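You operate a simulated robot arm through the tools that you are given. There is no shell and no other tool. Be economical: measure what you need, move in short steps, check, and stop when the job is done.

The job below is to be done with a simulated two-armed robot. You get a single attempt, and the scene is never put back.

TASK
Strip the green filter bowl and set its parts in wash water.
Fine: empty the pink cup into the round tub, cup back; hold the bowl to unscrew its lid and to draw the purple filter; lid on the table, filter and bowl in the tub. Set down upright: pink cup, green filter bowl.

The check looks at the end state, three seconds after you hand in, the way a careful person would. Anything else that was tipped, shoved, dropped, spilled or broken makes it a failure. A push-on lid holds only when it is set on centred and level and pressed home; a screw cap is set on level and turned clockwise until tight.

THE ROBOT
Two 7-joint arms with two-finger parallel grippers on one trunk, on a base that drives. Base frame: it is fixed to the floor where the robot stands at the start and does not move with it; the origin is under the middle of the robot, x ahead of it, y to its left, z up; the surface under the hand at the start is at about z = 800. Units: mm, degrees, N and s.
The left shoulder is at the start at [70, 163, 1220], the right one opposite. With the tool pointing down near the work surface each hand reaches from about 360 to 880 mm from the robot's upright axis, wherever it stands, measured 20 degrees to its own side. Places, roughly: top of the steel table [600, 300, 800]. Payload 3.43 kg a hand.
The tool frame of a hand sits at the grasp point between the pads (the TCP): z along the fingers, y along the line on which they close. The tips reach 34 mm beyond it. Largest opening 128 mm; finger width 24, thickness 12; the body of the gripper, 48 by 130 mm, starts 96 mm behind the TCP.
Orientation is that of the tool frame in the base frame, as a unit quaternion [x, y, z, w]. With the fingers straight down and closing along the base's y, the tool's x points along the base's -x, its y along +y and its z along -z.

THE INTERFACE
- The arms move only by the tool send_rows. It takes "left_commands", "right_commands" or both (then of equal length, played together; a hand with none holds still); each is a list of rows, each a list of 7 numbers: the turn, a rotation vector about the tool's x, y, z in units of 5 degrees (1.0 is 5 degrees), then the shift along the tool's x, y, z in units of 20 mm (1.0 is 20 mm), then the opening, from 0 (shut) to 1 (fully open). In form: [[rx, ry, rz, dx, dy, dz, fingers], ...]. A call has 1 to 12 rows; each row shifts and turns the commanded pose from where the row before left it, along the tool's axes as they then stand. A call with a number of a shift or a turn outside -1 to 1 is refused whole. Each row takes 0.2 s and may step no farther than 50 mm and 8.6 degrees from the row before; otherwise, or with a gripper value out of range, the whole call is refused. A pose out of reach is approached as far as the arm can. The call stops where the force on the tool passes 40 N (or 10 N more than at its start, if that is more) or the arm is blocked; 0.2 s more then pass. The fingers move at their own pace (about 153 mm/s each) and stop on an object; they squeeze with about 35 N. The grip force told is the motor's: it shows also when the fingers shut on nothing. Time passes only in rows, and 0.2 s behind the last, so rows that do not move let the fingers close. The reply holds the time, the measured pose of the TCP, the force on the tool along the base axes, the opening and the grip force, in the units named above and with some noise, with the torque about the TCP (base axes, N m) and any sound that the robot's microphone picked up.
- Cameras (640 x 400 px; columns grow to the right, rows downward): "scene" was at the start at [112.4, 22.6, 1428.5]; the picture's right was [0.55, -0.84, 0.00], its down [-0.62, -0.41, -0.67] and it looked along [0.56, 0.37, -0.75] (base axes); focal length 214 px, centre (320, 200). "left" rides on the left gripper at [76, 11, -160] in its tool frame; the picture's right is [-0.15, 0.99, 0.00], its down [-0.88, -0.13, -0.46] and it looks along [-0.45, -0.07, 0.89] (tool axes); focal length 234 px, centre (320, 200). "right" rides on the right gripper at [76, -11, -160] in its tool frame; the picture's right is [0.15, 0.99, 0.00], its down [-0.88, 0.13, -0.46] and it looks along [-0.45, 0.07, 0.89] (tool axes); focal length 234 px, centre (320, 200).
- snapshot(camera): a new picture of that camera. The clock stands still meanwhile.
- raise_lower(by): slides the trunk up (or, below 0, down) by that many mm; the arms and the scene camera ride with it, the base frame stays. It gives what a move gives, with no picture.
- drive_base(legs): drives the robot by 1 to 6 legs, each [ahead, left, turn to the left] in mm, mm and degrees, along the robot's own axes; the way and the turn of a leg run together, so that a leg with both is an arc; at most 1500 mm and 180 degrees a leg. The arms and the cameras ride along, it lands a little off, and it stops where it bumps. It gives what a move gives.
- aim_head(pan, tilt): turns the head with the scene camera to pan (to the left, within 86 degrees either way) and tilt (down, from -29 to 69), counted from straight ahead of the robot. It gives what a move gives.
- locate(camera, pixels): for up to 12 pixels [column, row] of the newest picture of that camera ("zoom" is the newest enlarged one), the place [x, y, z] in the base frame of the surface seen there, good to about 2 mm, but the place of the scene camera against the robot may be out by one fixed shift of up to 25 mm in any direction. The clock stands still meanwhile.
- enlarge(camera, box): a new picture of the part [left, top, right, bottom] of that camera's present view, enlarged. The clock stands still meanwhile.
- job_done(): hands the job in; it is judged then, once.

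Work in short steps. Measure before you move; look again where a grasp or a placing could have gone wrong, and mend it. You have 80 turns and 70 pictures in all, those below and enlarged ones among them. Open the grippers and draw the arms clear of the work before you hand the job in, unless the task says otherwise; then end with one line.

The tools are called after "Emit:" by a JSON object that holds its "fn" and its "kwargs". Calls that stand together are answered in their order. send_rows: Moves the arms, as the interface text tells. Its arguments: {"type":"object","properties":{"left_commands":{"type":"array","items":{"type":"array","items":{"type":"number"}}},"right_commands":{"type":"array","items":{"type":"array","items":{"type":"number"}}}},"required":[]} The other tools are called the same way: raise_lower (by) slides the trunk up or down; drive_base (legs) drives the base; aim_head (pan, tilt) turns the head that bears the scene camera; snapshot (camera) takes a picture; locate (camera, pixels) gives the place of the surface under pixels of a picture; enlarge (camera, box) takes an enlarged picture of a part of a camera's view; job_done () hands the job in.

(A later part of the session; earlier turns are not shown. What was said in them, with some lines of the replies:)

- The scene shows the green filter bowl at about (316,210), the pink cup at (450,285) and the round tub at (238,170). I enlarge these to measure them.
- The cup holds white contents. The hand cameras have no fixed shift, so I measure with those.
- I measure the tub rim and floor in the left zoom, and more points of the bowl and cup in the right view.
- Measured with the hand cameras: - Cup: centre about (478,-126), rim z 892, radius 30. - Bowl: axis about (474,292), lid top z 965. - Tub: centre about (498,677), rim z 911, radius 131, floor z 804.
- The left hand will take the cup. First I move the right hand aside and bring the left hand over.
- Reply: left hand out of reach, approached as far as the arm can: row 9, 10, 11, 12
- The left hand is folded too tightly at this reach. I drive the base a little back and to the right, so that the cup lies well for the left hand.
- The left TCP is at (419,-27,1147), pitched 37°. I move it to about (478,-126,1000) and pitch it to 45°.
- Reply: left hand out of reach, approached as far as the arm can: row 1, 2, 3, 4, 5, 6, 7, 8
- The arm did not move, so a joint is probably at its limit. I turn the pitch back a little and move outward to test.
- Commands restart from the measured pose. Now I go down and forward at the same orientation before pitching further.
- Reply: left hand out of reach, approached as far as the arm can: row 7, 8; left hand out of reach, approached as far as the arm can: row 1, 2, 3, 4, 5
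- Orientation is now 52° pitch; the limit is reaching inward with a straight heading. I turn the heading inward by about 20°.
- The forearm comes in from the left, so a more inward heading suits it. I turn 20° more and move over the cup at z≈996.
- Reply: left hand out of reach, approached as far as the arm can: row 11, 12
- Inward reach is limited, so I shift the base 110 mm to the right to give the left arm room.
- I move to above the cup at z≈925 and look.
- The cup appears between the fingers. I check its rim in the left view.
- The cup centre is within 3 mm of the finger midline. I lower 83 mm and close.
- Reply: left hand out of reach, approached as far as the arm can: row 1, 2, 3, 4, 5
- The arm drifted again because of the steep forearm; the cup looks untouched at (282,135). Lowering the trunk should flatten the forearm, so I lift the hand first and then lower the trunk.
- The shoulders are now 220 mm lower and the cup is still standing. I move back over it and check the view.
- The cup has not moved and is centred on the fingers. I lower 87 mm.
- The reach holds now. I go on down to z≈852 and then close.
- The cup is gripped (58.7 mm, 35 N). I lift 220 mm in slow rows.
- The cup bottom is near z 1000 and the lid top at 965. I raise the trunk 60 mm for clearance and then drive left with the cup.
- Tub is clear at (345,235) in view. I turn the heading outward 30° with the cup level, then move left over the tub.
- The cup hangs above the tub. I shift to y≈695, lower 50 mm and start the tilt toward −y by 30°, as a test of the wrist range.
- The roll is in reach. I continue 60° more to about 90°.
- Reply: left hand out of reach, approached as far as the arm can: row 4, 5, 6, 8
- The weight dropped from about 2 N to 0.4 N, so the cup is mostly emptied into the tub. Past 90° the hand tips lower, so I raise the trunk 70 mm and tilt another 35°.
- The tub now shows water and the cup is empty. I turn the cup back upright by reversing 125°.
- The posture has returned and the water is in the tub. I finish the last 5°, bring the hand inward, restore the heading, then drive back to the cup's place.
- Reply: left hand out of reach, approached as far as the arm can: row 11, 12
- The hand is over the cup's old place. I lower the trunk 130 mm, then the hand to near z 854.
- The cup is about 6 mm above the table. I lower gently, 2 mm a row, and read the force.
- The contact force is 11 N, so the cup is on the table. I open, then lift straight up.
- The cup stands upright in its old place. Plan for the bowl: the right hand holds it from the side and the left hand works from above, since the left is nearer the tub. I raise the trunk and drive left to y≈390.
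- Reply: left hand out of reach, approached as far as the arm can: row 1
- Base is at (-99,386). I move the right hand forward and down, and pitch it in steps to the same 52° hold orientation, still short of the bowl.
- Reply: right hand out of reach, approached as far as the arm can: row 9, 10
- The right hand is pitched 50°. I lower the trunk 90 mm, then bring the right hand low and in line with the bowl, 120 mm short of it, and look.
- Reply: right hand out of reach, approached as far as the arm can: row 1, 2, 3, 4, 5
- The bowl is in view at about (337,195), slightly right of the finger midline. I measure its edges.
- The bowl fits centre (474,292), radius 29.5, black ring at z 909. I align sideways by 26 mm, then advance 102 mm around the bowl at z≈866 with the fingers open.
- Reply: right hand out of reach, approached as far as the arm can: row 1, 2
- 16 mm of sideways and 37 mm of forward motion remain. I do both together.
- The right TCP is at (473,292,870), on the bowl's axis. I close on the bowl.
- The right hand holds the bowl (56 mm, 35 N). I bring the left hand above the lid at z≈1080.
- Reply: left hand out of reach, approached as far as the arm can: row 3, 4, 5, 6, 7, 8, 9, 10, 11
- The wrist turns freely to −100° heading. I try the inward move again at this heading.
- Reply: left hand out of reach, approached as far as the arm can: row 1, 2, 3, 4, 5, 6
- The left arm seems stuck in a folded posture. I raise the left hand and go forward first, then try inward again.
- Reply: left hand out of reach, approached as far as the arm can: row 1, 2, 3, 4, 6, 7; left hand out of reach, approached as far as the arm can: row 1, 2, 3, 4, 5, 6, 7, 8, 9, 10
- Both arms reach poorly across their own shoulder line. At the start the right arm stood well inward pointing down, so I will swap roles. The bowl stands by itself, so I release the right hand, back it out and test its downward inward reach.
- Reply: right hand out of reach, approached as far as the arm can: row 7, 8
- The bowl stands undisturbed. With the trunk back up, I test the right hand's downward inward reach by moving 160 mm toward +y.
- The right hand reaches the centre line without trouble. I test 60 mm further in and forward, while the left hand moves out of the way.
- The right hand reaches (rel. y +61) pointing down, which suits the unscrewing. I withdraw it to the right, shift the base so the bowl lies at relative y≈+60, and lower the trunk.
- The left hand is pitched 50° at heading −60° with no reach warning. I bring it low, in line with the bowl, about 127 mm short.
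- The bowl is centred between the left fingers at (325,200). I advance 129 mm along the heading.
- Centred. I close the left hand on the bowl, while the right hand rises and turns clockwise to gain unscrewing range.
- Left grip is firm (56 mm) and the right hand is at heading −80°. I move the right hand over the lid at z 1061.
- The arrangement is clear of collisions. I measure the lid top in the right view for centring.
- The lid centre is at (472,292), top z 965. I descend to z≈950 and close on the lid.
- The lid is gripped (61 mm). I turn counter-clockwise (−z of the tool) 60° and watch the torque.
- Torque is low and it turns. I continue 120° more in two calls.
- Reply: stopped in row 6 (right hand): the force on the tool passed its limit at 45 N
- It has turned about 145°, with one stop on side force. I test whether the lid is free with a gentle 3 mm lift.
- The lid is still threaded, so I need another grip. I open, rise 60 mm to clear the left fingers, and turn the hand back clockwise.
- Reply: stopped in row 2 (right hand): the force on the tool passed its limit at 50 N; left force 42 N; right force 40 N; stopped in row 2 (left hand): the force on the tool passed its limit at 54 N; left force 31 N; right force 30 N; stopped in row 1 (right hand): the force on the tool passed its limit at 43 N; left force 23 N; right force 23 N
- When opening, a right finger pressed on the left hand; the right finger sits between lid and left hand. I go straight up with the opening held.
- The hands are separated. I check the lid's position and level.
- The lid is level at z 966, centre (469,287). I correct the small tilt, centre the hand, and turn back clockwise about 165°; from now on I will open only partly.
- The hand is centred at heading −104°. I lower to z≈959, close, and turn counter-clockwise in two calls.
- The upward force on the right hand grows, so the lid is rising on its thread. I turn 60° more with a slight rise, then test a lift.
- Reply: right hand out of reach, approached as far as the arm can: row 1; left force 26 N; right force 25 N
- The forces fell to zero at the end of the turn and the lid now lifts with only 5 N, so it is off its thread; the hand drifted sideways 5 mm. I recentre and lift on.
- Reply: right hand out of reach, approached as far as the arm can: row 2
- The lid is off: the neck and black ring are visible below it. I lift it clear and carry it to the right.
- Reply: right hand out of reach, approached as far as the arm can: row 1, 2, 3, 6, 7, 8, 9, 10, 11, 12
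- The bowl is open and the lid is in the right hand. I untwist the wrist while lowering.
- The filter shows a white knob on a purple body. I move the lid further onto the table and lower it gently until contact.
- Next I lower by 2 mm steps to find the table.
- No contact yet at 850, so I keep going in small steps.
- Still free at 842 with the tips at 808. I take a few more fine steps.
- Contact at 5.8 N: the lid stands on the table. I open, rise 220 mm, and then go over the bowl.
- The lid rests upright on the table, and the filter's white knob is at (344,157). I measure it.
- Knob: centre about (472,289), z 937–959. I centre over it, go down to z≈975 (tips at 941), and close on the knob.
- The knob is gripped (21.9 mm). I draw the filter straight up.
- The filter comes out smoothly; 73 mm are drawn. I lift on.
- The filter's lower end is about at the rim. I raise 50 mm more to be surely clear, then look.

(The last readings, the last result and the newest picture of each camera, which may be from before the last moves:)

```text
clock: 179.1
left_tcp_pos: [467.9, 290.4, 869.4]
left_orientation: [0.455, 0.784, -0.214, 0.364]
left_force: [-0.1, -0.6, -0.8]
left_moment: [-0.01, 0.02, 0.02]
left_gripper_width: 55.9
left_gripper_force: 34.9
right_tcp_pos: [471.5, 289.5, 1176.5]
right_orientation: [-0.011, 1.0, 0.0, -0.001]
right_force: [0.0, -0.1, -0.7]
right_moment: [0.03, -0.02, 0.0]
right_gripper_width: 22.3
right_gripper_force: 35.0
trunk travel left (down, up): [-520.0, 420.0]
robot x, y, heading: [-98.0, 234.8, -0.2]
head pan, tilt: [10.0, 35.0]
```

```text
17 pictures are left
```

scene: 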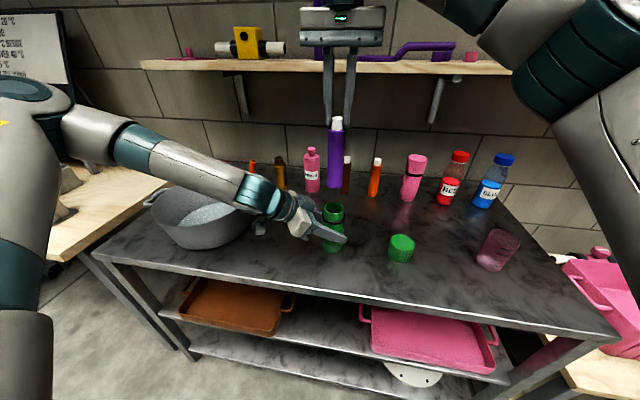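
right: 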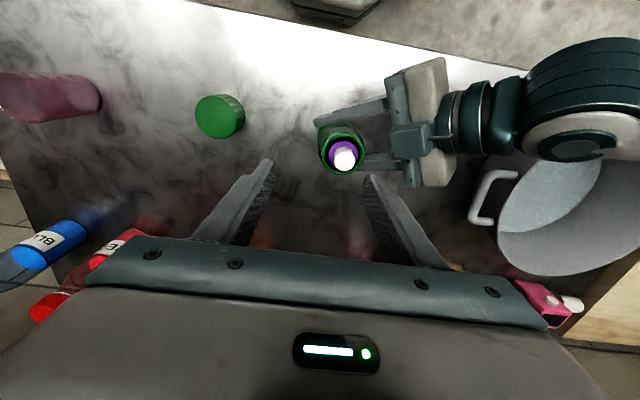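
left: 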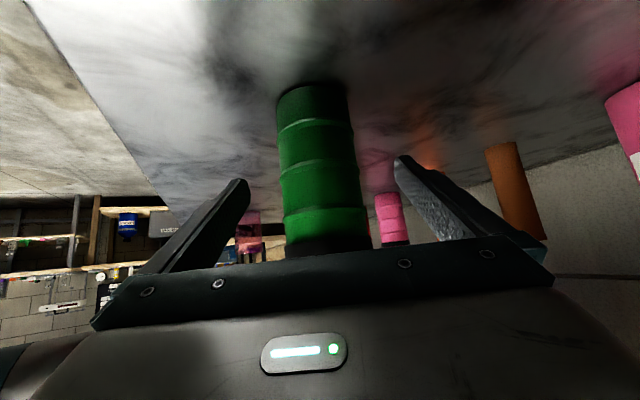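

The filter is fully out and the left hand still holds the bowl. I carry both to the tub: raise the trunk 145 mm, drive, and turn 15° left, then look.

Emit:
{"fn": "raise_lower", "kwargs": {"by": 145}}

Emit:
{"fn": "drive_base", "kwargs": {"legs": [[82, 180, 0], [0, 0, 15]]}}

Emit:
{"fn": "snapshot", "kwargs": {"camera": "scene"}}

Emit:
{"fn": "snapshot", "kwargs": {"camera": "right"}}

Emit:
{"fn": "locate", "kwargs": {"camera": "right", "pixels": [[320, 130], [400, 100], [480, 100], [560, 120], [480, 60], [400, 60], [560, 60], [600, 150]]}}

```text
clock: 180.8
left_tcp_pos: [469.2, 290.4, 1013.7]
left_orientation: [0.456, 0.784, -0.215, 0.364]
left_force: [-0.3, 0.3, -1.2]
left_moment: [0.04, 0.01, 0.01]
left_gripper_width: 55.9
left_gripper_force: 34.9
right_tcp_pos: [472.0, 287.8, 1321.4]
right_orientation: [-0.011, 1.0, -0.001, -0.003]
right_force: [0.3, -0.3, -0.7]
right_moment: [-0.03, -0.03, 0.01]
right_gripper_width: 22.2
right_gripper_force: 35.1
trunk travel left (down, up): [-665.0, 275.0]
robot x, y, heading: [-101.9, 232.4, 0.0]
head pan, tilt: [10.0, 35.0]
```

```text
clock: 183.3
left_tcp_pos: [515.1, 616.2, 1014.0]
left_orientation: [0.348, 0.837, -0.165, 0.389]
left_force: [-0.4, 0.2, -0.9]
left_moment: [0.04, 0.0, 0.0]
left_gripper_width: 55.8
left_gripper_force: 35.8
right_tcp_pos: [519.4, 615.9, 1321.0]
right_orientation: [-0.142, 0.99, 0.0, -0.001]
right_force: [0.0, 0.4, -1.1]
right_moment: [0.0, 0.01, 0.03]
right_gripper_width: 21.9
right_gripper_force: 35.0
trunk travel left (down, up): [-665.0, 275.0]
robot x, y, heading: [-17.2, 415.2, 15.0]
head pan, tilt: [10.0, 35.0]
```

```text
16 pictures are left
```

scene: 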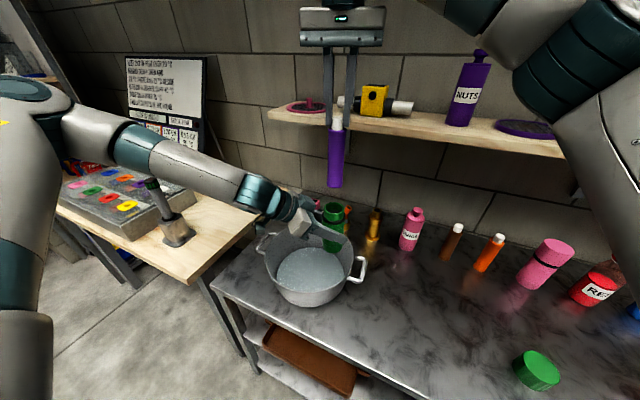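

```text
15 pictures are left
```

right: 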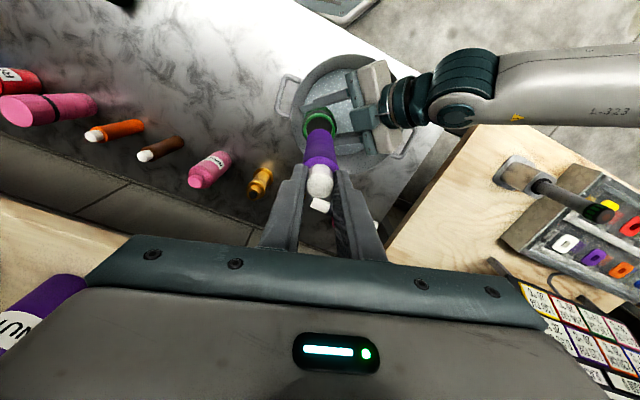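

```text
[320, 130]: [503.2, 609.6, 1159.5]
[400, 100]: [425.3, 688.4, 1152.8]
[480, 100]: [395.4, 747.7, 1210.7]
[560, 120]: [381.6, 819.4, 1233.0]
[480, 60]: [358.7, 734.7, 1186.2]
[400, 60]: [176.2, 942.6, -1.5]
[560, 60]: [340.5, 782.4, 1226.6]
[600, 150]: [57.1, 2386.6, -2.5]
```

Both landed as planned: left TCP (515,616,1014), right (519,616,1321), filter bottom z≈1160. I move the bowl to (487,688) over the tub, lower the trunk 130 mm, and check.

Emit:
{"fn": "send_rows", "kwargs": {"left_commands": [[0, 0, 0, 0.56, 0.38, -0.67, 0], [0, 0, 0, 0.56, 0.38, -0.67, 0], [0, 0, 0, 0.56, 0.38, -0.67, 0], [0, 0, 0, 0.56, 0.38, -0.67, 0], [0, 0, 0, 0, 0, 0, 0]]}}

Emit:
{"fn": "raise_lower", "kwargs": {"by": -125}}

Emit:
{"fn": "snapshot", "kwargs": {"camera": "scene"}}

Emit:
{"fn": "snapshot", "kwargs": {"camera": "right"}}

```text
clock: 184.5
left_tcp_pos: [488.0, 687.2, 1014.0]
left_orientation: [0.348, 0.837, -0.165, 0.388]
left_force: [-0.4, 0.5, -0.2]
left_moment: [0.03, -0.02, 0.0]
left_gripper_width: 55.8
left_gripper_force: 35.1
right_tcp_pos: [520.1, 615.7, 1321.2]
right_orientation: [-0.142, 0.99, 0.0, -0.001]
right_force: [-0.4, 0.4, -0.8]
right_moment: [0.0, 0.04, 0.0]
right_gripper_width: 22.2
right_gripper_force: 35.1
trunk travel left (down, up): [-665.0, 275.0]
robot x, y, heading: [-20.1, 412.0, 14.9]
head pan, tilt: [10.0, 35.0]
```

```text
clock: 186.1
left_tcp_pos: [486.7, 686.6, 890.6]
left_orientation: [0.349, 0.837, -0.165, 0.389]
left_force: [-0.1, 0.6, -1.7]
left_moment: [0.03, -0.01, 0.0]
left_gripper_width: 56.0
left_gripper_force: 34.7
right_tcp_pos: [519.7, 616.5, 1196.1]
right_orientation: [-0.142, 0.99, -0.001, -0.001]
right_force: [-0.6, 0.6, -0.5]
right_moment: [-0.02, -0.04, -0.04]
right_gripper_width: 22.1
right_gripper_force: 35.8
trunk travel left (down, up): [-540.0, 400.0]
robot x, y, heading: [-16.7, 412.1, 15.1]
head pan, tilt: [10.0, 35.0]
```

```text
14 pictures are left
```

scene: 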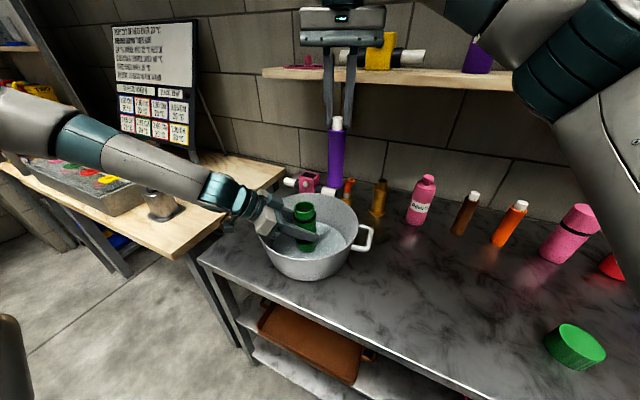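

```text
13 pictures are left
```

right: 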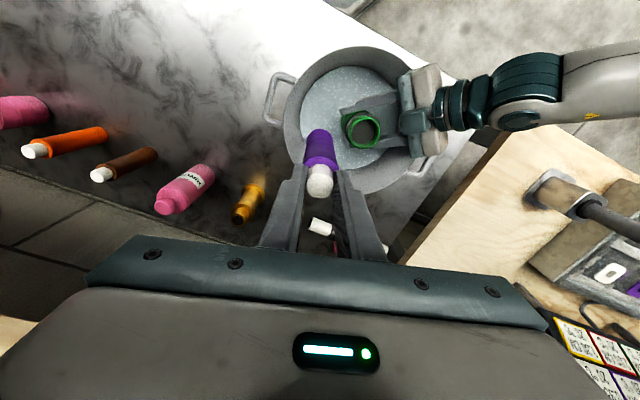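

The bowl is inside the tub and clear of the walls, about 16 mm above the floor. I lower it gently until contact.

Emit:
{"fn": "send_rows", "kwargs": {"left_commands": [[0, 0, 0, 0.19, 0, 0.16, 0], [0, 0, 0, 0.19, 0, 0.16, 0], [0, 0, 0, 0.077, 0, 0.064, 0], [0, 0, 0, 0.077, 0, 0.064, 0], [0, 0, 0, 0.077, 0, 0.064, 0], [0, 0, 0, 0.038, 0, 0.032, 0], [0, 0, 0, 0, 0, 0, 0]]}}

Emit:
{"fn": "snapshot", "kwargs": {"camera": "left"}}

```text
clock: 187.7
left_tcp_pos: [486.8, 686.1, 874.9]
left_orientation: [0.35, 0.836, -0.165, 0.388]
left_force: [-0.7, -1.1, 6.1]
left_moment: [0.14, -0.08, -0.03]
left_gripper_width: 55.8
left_gripper_force: 35.2
right_tcp_pos: [518.5, 615.8, 1196.7]
right_orientation: [-0.142, 0.99, -0.001, 0.0]
right_force: [-0.2, 0.4, -0.9]
right_moment: [-0.01, -0.01, -0.04]
right_gripper_width: 22.2
right_gripper_force: 34.7
trunk travel left (down, up): [-540.0, 400.0]
robot x, y, heading: [-19.0, 411.8, 14.8]
head pan, tilt: [10.0, 35.0]
```

```text
12 pictures are left
```

left: 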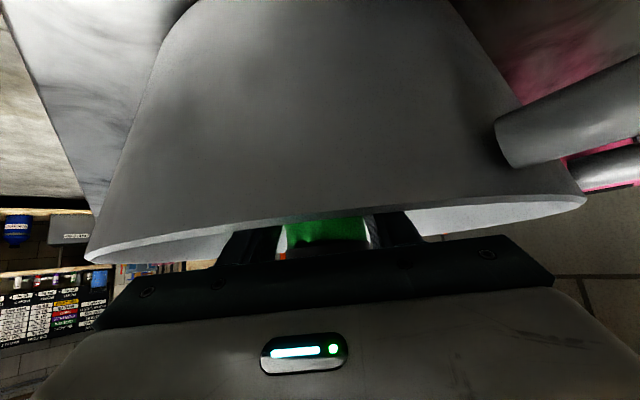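

Contact 6 N at the expected height, so the bowl stands on the tub floor. I release it, raise the left hand straight up and back, and then lower the filter beside the bowl.

Emit:
{"fn": "send_rows", "kwargs": {"left_commands": [[0, 0, 0, 0, 0, 0, 0.5], [0, 0, 0, 0, 0, 0, 0.62], [0, 0, 0, 0, 0, 0, 0.62], [0, 0, 0, -0.383, 0, -0.32, 0.62], [0, 0, 0, -0.766, 0, -0.643, 0.62], [0, 0, 0, -0.766, 0, -0.643, 0.62], [0, 0, 0, -0.766, 0, -0.643, 0.62], [0, 0, 0, -0.766, 0, -0.643, 0.62], [0, 0, 0, -0.766, 0, -0.643, 0.62], [0, 0, 0, -0.766, 0, -0.643, 0.62], [0, 0, 0, -0.766, 0, -0.643, 0.62], [0, 0, 0, -0.766, 0, -0.643, 0.62]]}}

Emit:
{"fn": "send_rows", "kwargs": {"left_commands": [[0, 0, 0, 0.643, 0, -0.766, 0.62], [0, 0, 0, 0.643, 0, -0.766, 0.62], [0, 0, 0, 0.643, 0, -0.766, 0.62], [0, 0, 0, 0.643, 0, -0.766, 0.62], [0, 0, 0, 0.643, 0, -0.766, 0.62], [0, 0, 0, 0, 0, 0, 0.62], [0, 0, 0, 0, 0, 0, 0.62], [0, 0, 0, 0, 0, 0, 0.62], [0, 0, 0, 0, 0, 0, 0.62], [0, 0, 0, 0, 0, 0, 0.62], [0, 0, 0, 0, 0, 0, 0.62]], "right_commands": [[0, 0, 0, 0, 0, 0, 0], [0, 0, 0, 0, 0, 0, 0], [0, 0, 0, 0, 0, 0.9, 0], [0, 0, 0, 0, 0, 0.9, 0], [0, 0, 0, 0, 0, 0.9, 0], [0, 0, 0, 0, 0, 0.9, 0], [0, 0, 0, 0, 0, 0.9, 0], [0, 0, 0, 0, 0, 0.9, 0], [0, 0, 0, 0, 0, 0.9, 0], [0, 0, 0, 0, 0, 0.9, 0], [0, 0, 0, 0, 0, 0.9, 0]]}}

Emit:
{"fn": "snapshot", "kwargs": {"camera": "right"}}

Emit:
{"fn": "snapshot", "kwargs": {"camera": "scene"}}

```text
clock: 190.3
left_tcp_pos: [486.2, 686.6, 1044.5]
left_orientation: [0.348, 0.837, -0.164, 0.388]
left_force: [-1.1, 0.3, 0.8]
left_moment: [0.03, 0.01, 0.0]
left_gripper_width: 79.5
left_gripper_force: 0.1
right_tcp_pos: [519.3, 616.4, 1195.6]
right_orientation: [-0.142, 0.99, 0.0, -0.001]
right_force: [-0.4, -0.2, -1.0]
right_moment: [0.02, 0.0, 0.01]
right_gripper_width: 22.2
right_gripper_force: 35.0
trunk travel left (down, up): [-540.0, 400.0]
robot x, y, heading: [-20.9, 413.2, 14.9]
head pan, tilt: [10.0, 35.0]
```

```text
clock: 192.7
left_tcp_pos: [417.4, 758.1, 1042.1]
left_orientation: [0.349, 0.837, -0.165, 0.388]
left_force: [-0.5, -0.2, -0.1]
left_moment: [-0.02, 0.01, -0.02]
left_gripper_width: 79.4
left_gripper_force: 0.2
right_tcp_pos: [519.6, 616.4, 1034.1]
right_orientation: [-0.142, 0.99, 0.0, -0.003]
right_force: [0.0, -0.3, -0.8]
right_moment: [0.0, 0.02, -0.01]
right_gripper_width: 22.1
right_gripper_force: 34.8
trunk travel left (down, up): [-540.0, 400.0]
robot x, y, heading: [-17.2, 414.6, 15.1]
head pan, tilt: [10.0, 35.0]
```

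```text
11 pictures are left
```

right: 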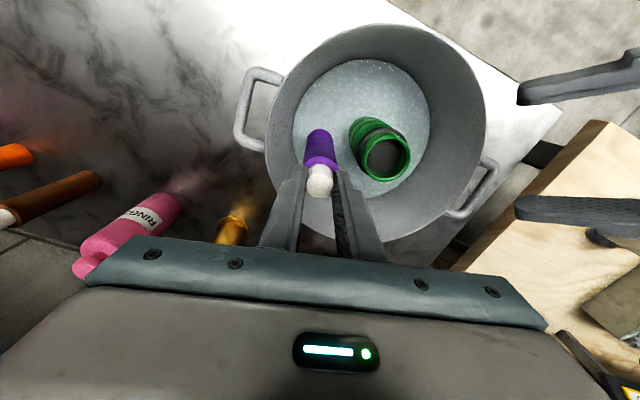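

```text
10 pictures are left
5 turns are left
```

scene: 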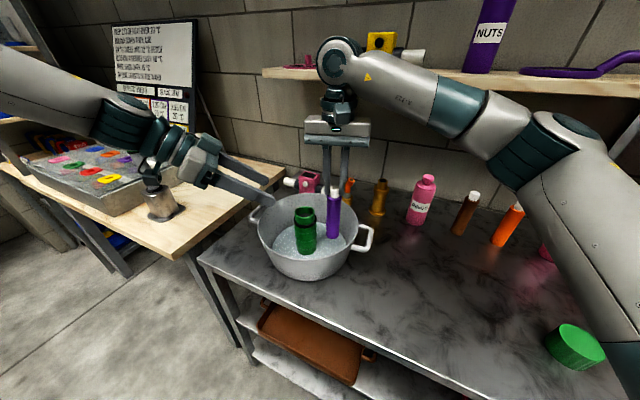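

The bowl stands upright in the tub and the filter hangs beside it. I lower the filter gently to the floor.

Emit:
{"fn": "send_rows", "kwargs": {"right_commands": [[0, 0, 0, 0, 0, 0.9, 0], [0, 0, 0, 0, 0, 0.9, 0], [0, 0, 0, 0, 0, 0.9, 0], [0, 0, 0, 0, 0, 0.15, 0], [0, 0, 0, 0, 0, 0.1, 0], [0, 0, 0, 0, 0, 0.1, 0], [0, 0, 0, 0, 0, 0.1, 0], [0, 0, 0, 0, 0, 0.1, 0], [0, 0, 0, 0, 0, 0.1, 0], [0, 0, 0, 0, 0, 0, 0]]}}

Emit:
{"fn": "enlarge", "kwargs": {"camera": "scene", "box": [240, 160, 400, 290]}}

```text
clock: 194.9
left_tcp_pos: [415.1, 756.9, 1045.9]
left_orientation: [0.349, 0.837, -0.163, 0.388]
left_force: [-0.6, -0.3, 0.2]
left_moment: [-0.05, -0.01, 0.02]
left_gripper_width: 79.2
left_gripper_force: 0.1
right_tcp_pos: [517.2, 615.3, 969.4]
right_orientation: [-0.141, 0.99, 0.001, 0.001]
right_force: [1.9, 0.6, 32.9]
right_moment: [0.05, -0.25, 0.0]
right_gripper_width: 22.2
right_gripper_force: 35.5
trunk travel left (down, up): [-540.0, 400.0]
robot x, y, heading: [-15.8, 412.6, 14.8]
head pan, tilt: [10.0, 35.0]
```

```text
3.08 times, centred on (320, 225) of scene
4 turns are left
```

zoom: 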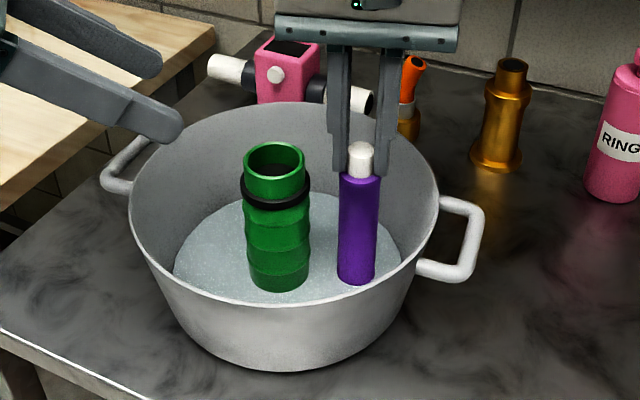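

The filter is on the floor (33 N). I relieve the pressure, open a little, and rise straight up, then look.

Emit:
{"fn": "send_rows", "kwargs": {"right_commands": [[0, 0, 0, 0, 0, -0.2, 0], [0, 0, 0, 0, 0, 0, 0], [0, 0, 0, 0, 0, 0, 0.25], [0, 0, 0, 0, 0, 0, 0.32], [0, 0, 0, 0, 0, -0.3, 0.32], [0, 0, 0, 0, 0, -0.8, 0.32], [0, 0, 0, 0, 0, -0.8, 0.32], [0, 0, 0, 0, 0, -0.8, 0.32], [0, 0, 0, 0, 0, -0.8, 0.32], [0, 0, 0, 0, 0, -0.8, 0.32], [0, 0, 0, 0, 0, -0.8, 0.32]]}}

Emit:
{"fn": "raise_lower", "kwargs": {"by": 100}}

Emit:
{"fn": "snapshot", "kwargs": {"camera": "right"}}

Emit:
{"fn": "snapshot", "kwargs": {"camera": "scene"}}

Emit:
{"fn": "aim_head", "kwargs": {"pan": -35, "tilt": 45}}

Emit:
{"fn": "snapshot", "kwargs": {"camera": "scene"}}

```text
clock: 197.3
left_tcp_pos: [416.8, 759.4, 1043.2]
left_orientation: [0.348, 0.837, -0.164, 0.389]
left_force: [0.3, -0.7, -0.9]
left_moment: [-0.01, -0.03, -0.01]
left_gripper_width: 79.1
left_gripper_force: 0.1
right_tcp_pos: [519.0, 616.7, 1073.6]
right_orientation: [-0.141, 0.99, 0.0, -0.001]
right_force: [0.2, 0.2, 0.6]
right_moment: [0.01, -0.02, 0.0]
right_gripper_width: 41.0
right_gripper_force: 0.1
trunk travel left (down, up): [-540.0, 400.0]
robot x, y, heading: [-23.6, 415.5, 14.9]
head pan, tilt: [10.0, 35.0]
```

```text
clock: 198.6
left_tcp_pos: [416.9, 758.9, 1143.1]
left_orientation: [0.348, 0.837, -0.165, 0.388]
left_force: [-0.5, -0.4, 0.2]
left_moment: [0.0, 0.01, 0.03]
left_gripper_width: 79.5
left_gripper_force: 0.0
right_tcp_pos: [520.1, 616.3, 1173.2]
right_orientation: [-0.141, 0.99, -0.001, -0.001]
right_force: [0.9, 0.0, 0.0]
right_moment: [0.01, 0.02, 0.0]
right_gripper_width: 41.2
right_gripper_force: 0.1
trunk travel left (down, up): [-640.0, 300.0]
robot x, y, heading: [-17.3, 413.9, 15.0]
head pan, tilt: [10.0, 35.0]
```

```text
8 pictures are left
```

right: 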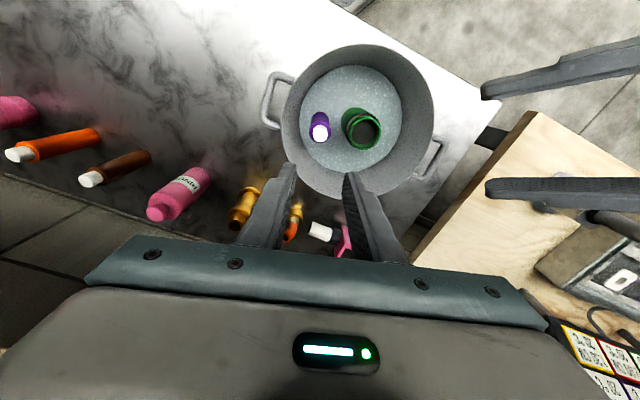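

```text
7 pictures are left
```

scene: 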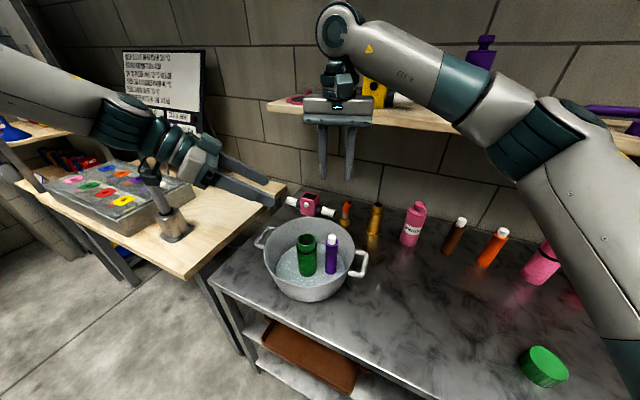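

```text
clock: 199.7
left_tcp_pos: [417.3, 759.3, 1144.3]
left_orientation: [0.348, 0.837, -0.165, 0.388]
left_force: [0.0, -0.5, -0.1]
left_moment: [0.01, 0.0, -0.01]
left_gripper_width: 79.3
left_gripper_force: 0.0
right_tcp_pos: [519.3, 616.9, 1173.4]
right_orientation: [-0.141, 0.99, 0.0, 0.0]
right_force: [-0.2, -0.7, -0.4]
right_moment: [0.0, 0.0, -0.02]
right_gripper_width: 41.1
right_gripper_force: 0.0
trunk travel left (down, up): [-640.0, 300.0]
robot x, y, heading: [-17.8, 412.3, 15.3]
head pan, tilt: [-35.0, 45.0]
```

```text
6 pictures are left
3 turns are left
```

scene: 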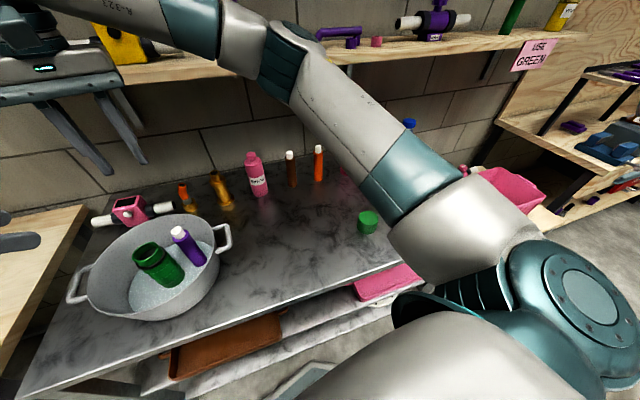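

Bowl and filter both stand in the tub, the lid stands on the table, and nothing else has been disturbed. I open both grippers and back the robot off a little.

Emit:
{"fn": "send_rows", "kwargs": {"left_commands": [[0, 0, 0, 0, 0, 0, 1], [0, 0, 0, 0, 0, 0, 1], [0, 0, 0, 0, 0, 0, 1]], "right_commands": [[0, 0, 0, 0, 0, 0, 1], [0, 0, 0, 0, 0, 0, 1], [0, 0, 0, 0, 0, 0, 1]]}}

Emit:
{"fn": "drive_base", "kwargs": {"legs": [[-90, 0, 0]]}}

```text
clock: 200.5
left_tcp_pos: [417.1, 758.4, 1143.3]
left_orientation: [0.348, 0.837, -0.164, 0.388]
left_force: [0.4, 0.4, 0.0]
left_moment: [0.0, -0.01, -0.03]
left_gripper_width: 127.5
left_gripper_force: 0.1
right_tcp_pos: [519.7, 615.8, 1174.3]
right_orientation: [-0.142, 0.99, 0.0, -0.001]
right_force: [0.8, 0.6, -0.4]
right_moment: [-0.02, -0.01, -0.01]
right_gripper_width: 128.2
right_gripper_force: 0.0
trunk travel left (down, up): [-640.0, 300.0]
robot x, y, heading: [-18.3, 412.8, 15.1]
head pan, tilt: [-35.0, 45.0]
```

```text
clock: 201.6
left_tcp_pos: [329.9, 735.6, 1143.5]
left_orientation: [0.349, 0.836, -0.165, 0.389]
left_force: [-0.3, 1.2, 0.2]
left_moment: [0.0, 0.02, 0.03]
left_gripper_width: 127.8
left_gripper_force: 0.1
right_tcp_pos: [432.5, 592.3, 1173.7]
right_orientation: [-0.142, 0.99, 0.0, -0.001]
right_force: [0.4, 0.4, 0.3]
right_moment: [-0.01, -0.04, 0.02]
right_gripper_width: 128.1
right_gripper_force: 0.0
trunk travel left (down, up): [-640.0, 300.0]
robot x, y, heading: [-108.0, 388.3, 14.9]
head pan, tilt: [-35.0, 45.0]
2 turns are left
```

Both hands are open and clear, so I hand the job in.

Emit:
{"fn": "job_done", "kwargs": {}}

```text
The job is handed in.
```

The pink cup is emptied into the round tub and back upright in its place. The green bowl stands upright in the tub with the purple filter beside it, and the lid is on the table.
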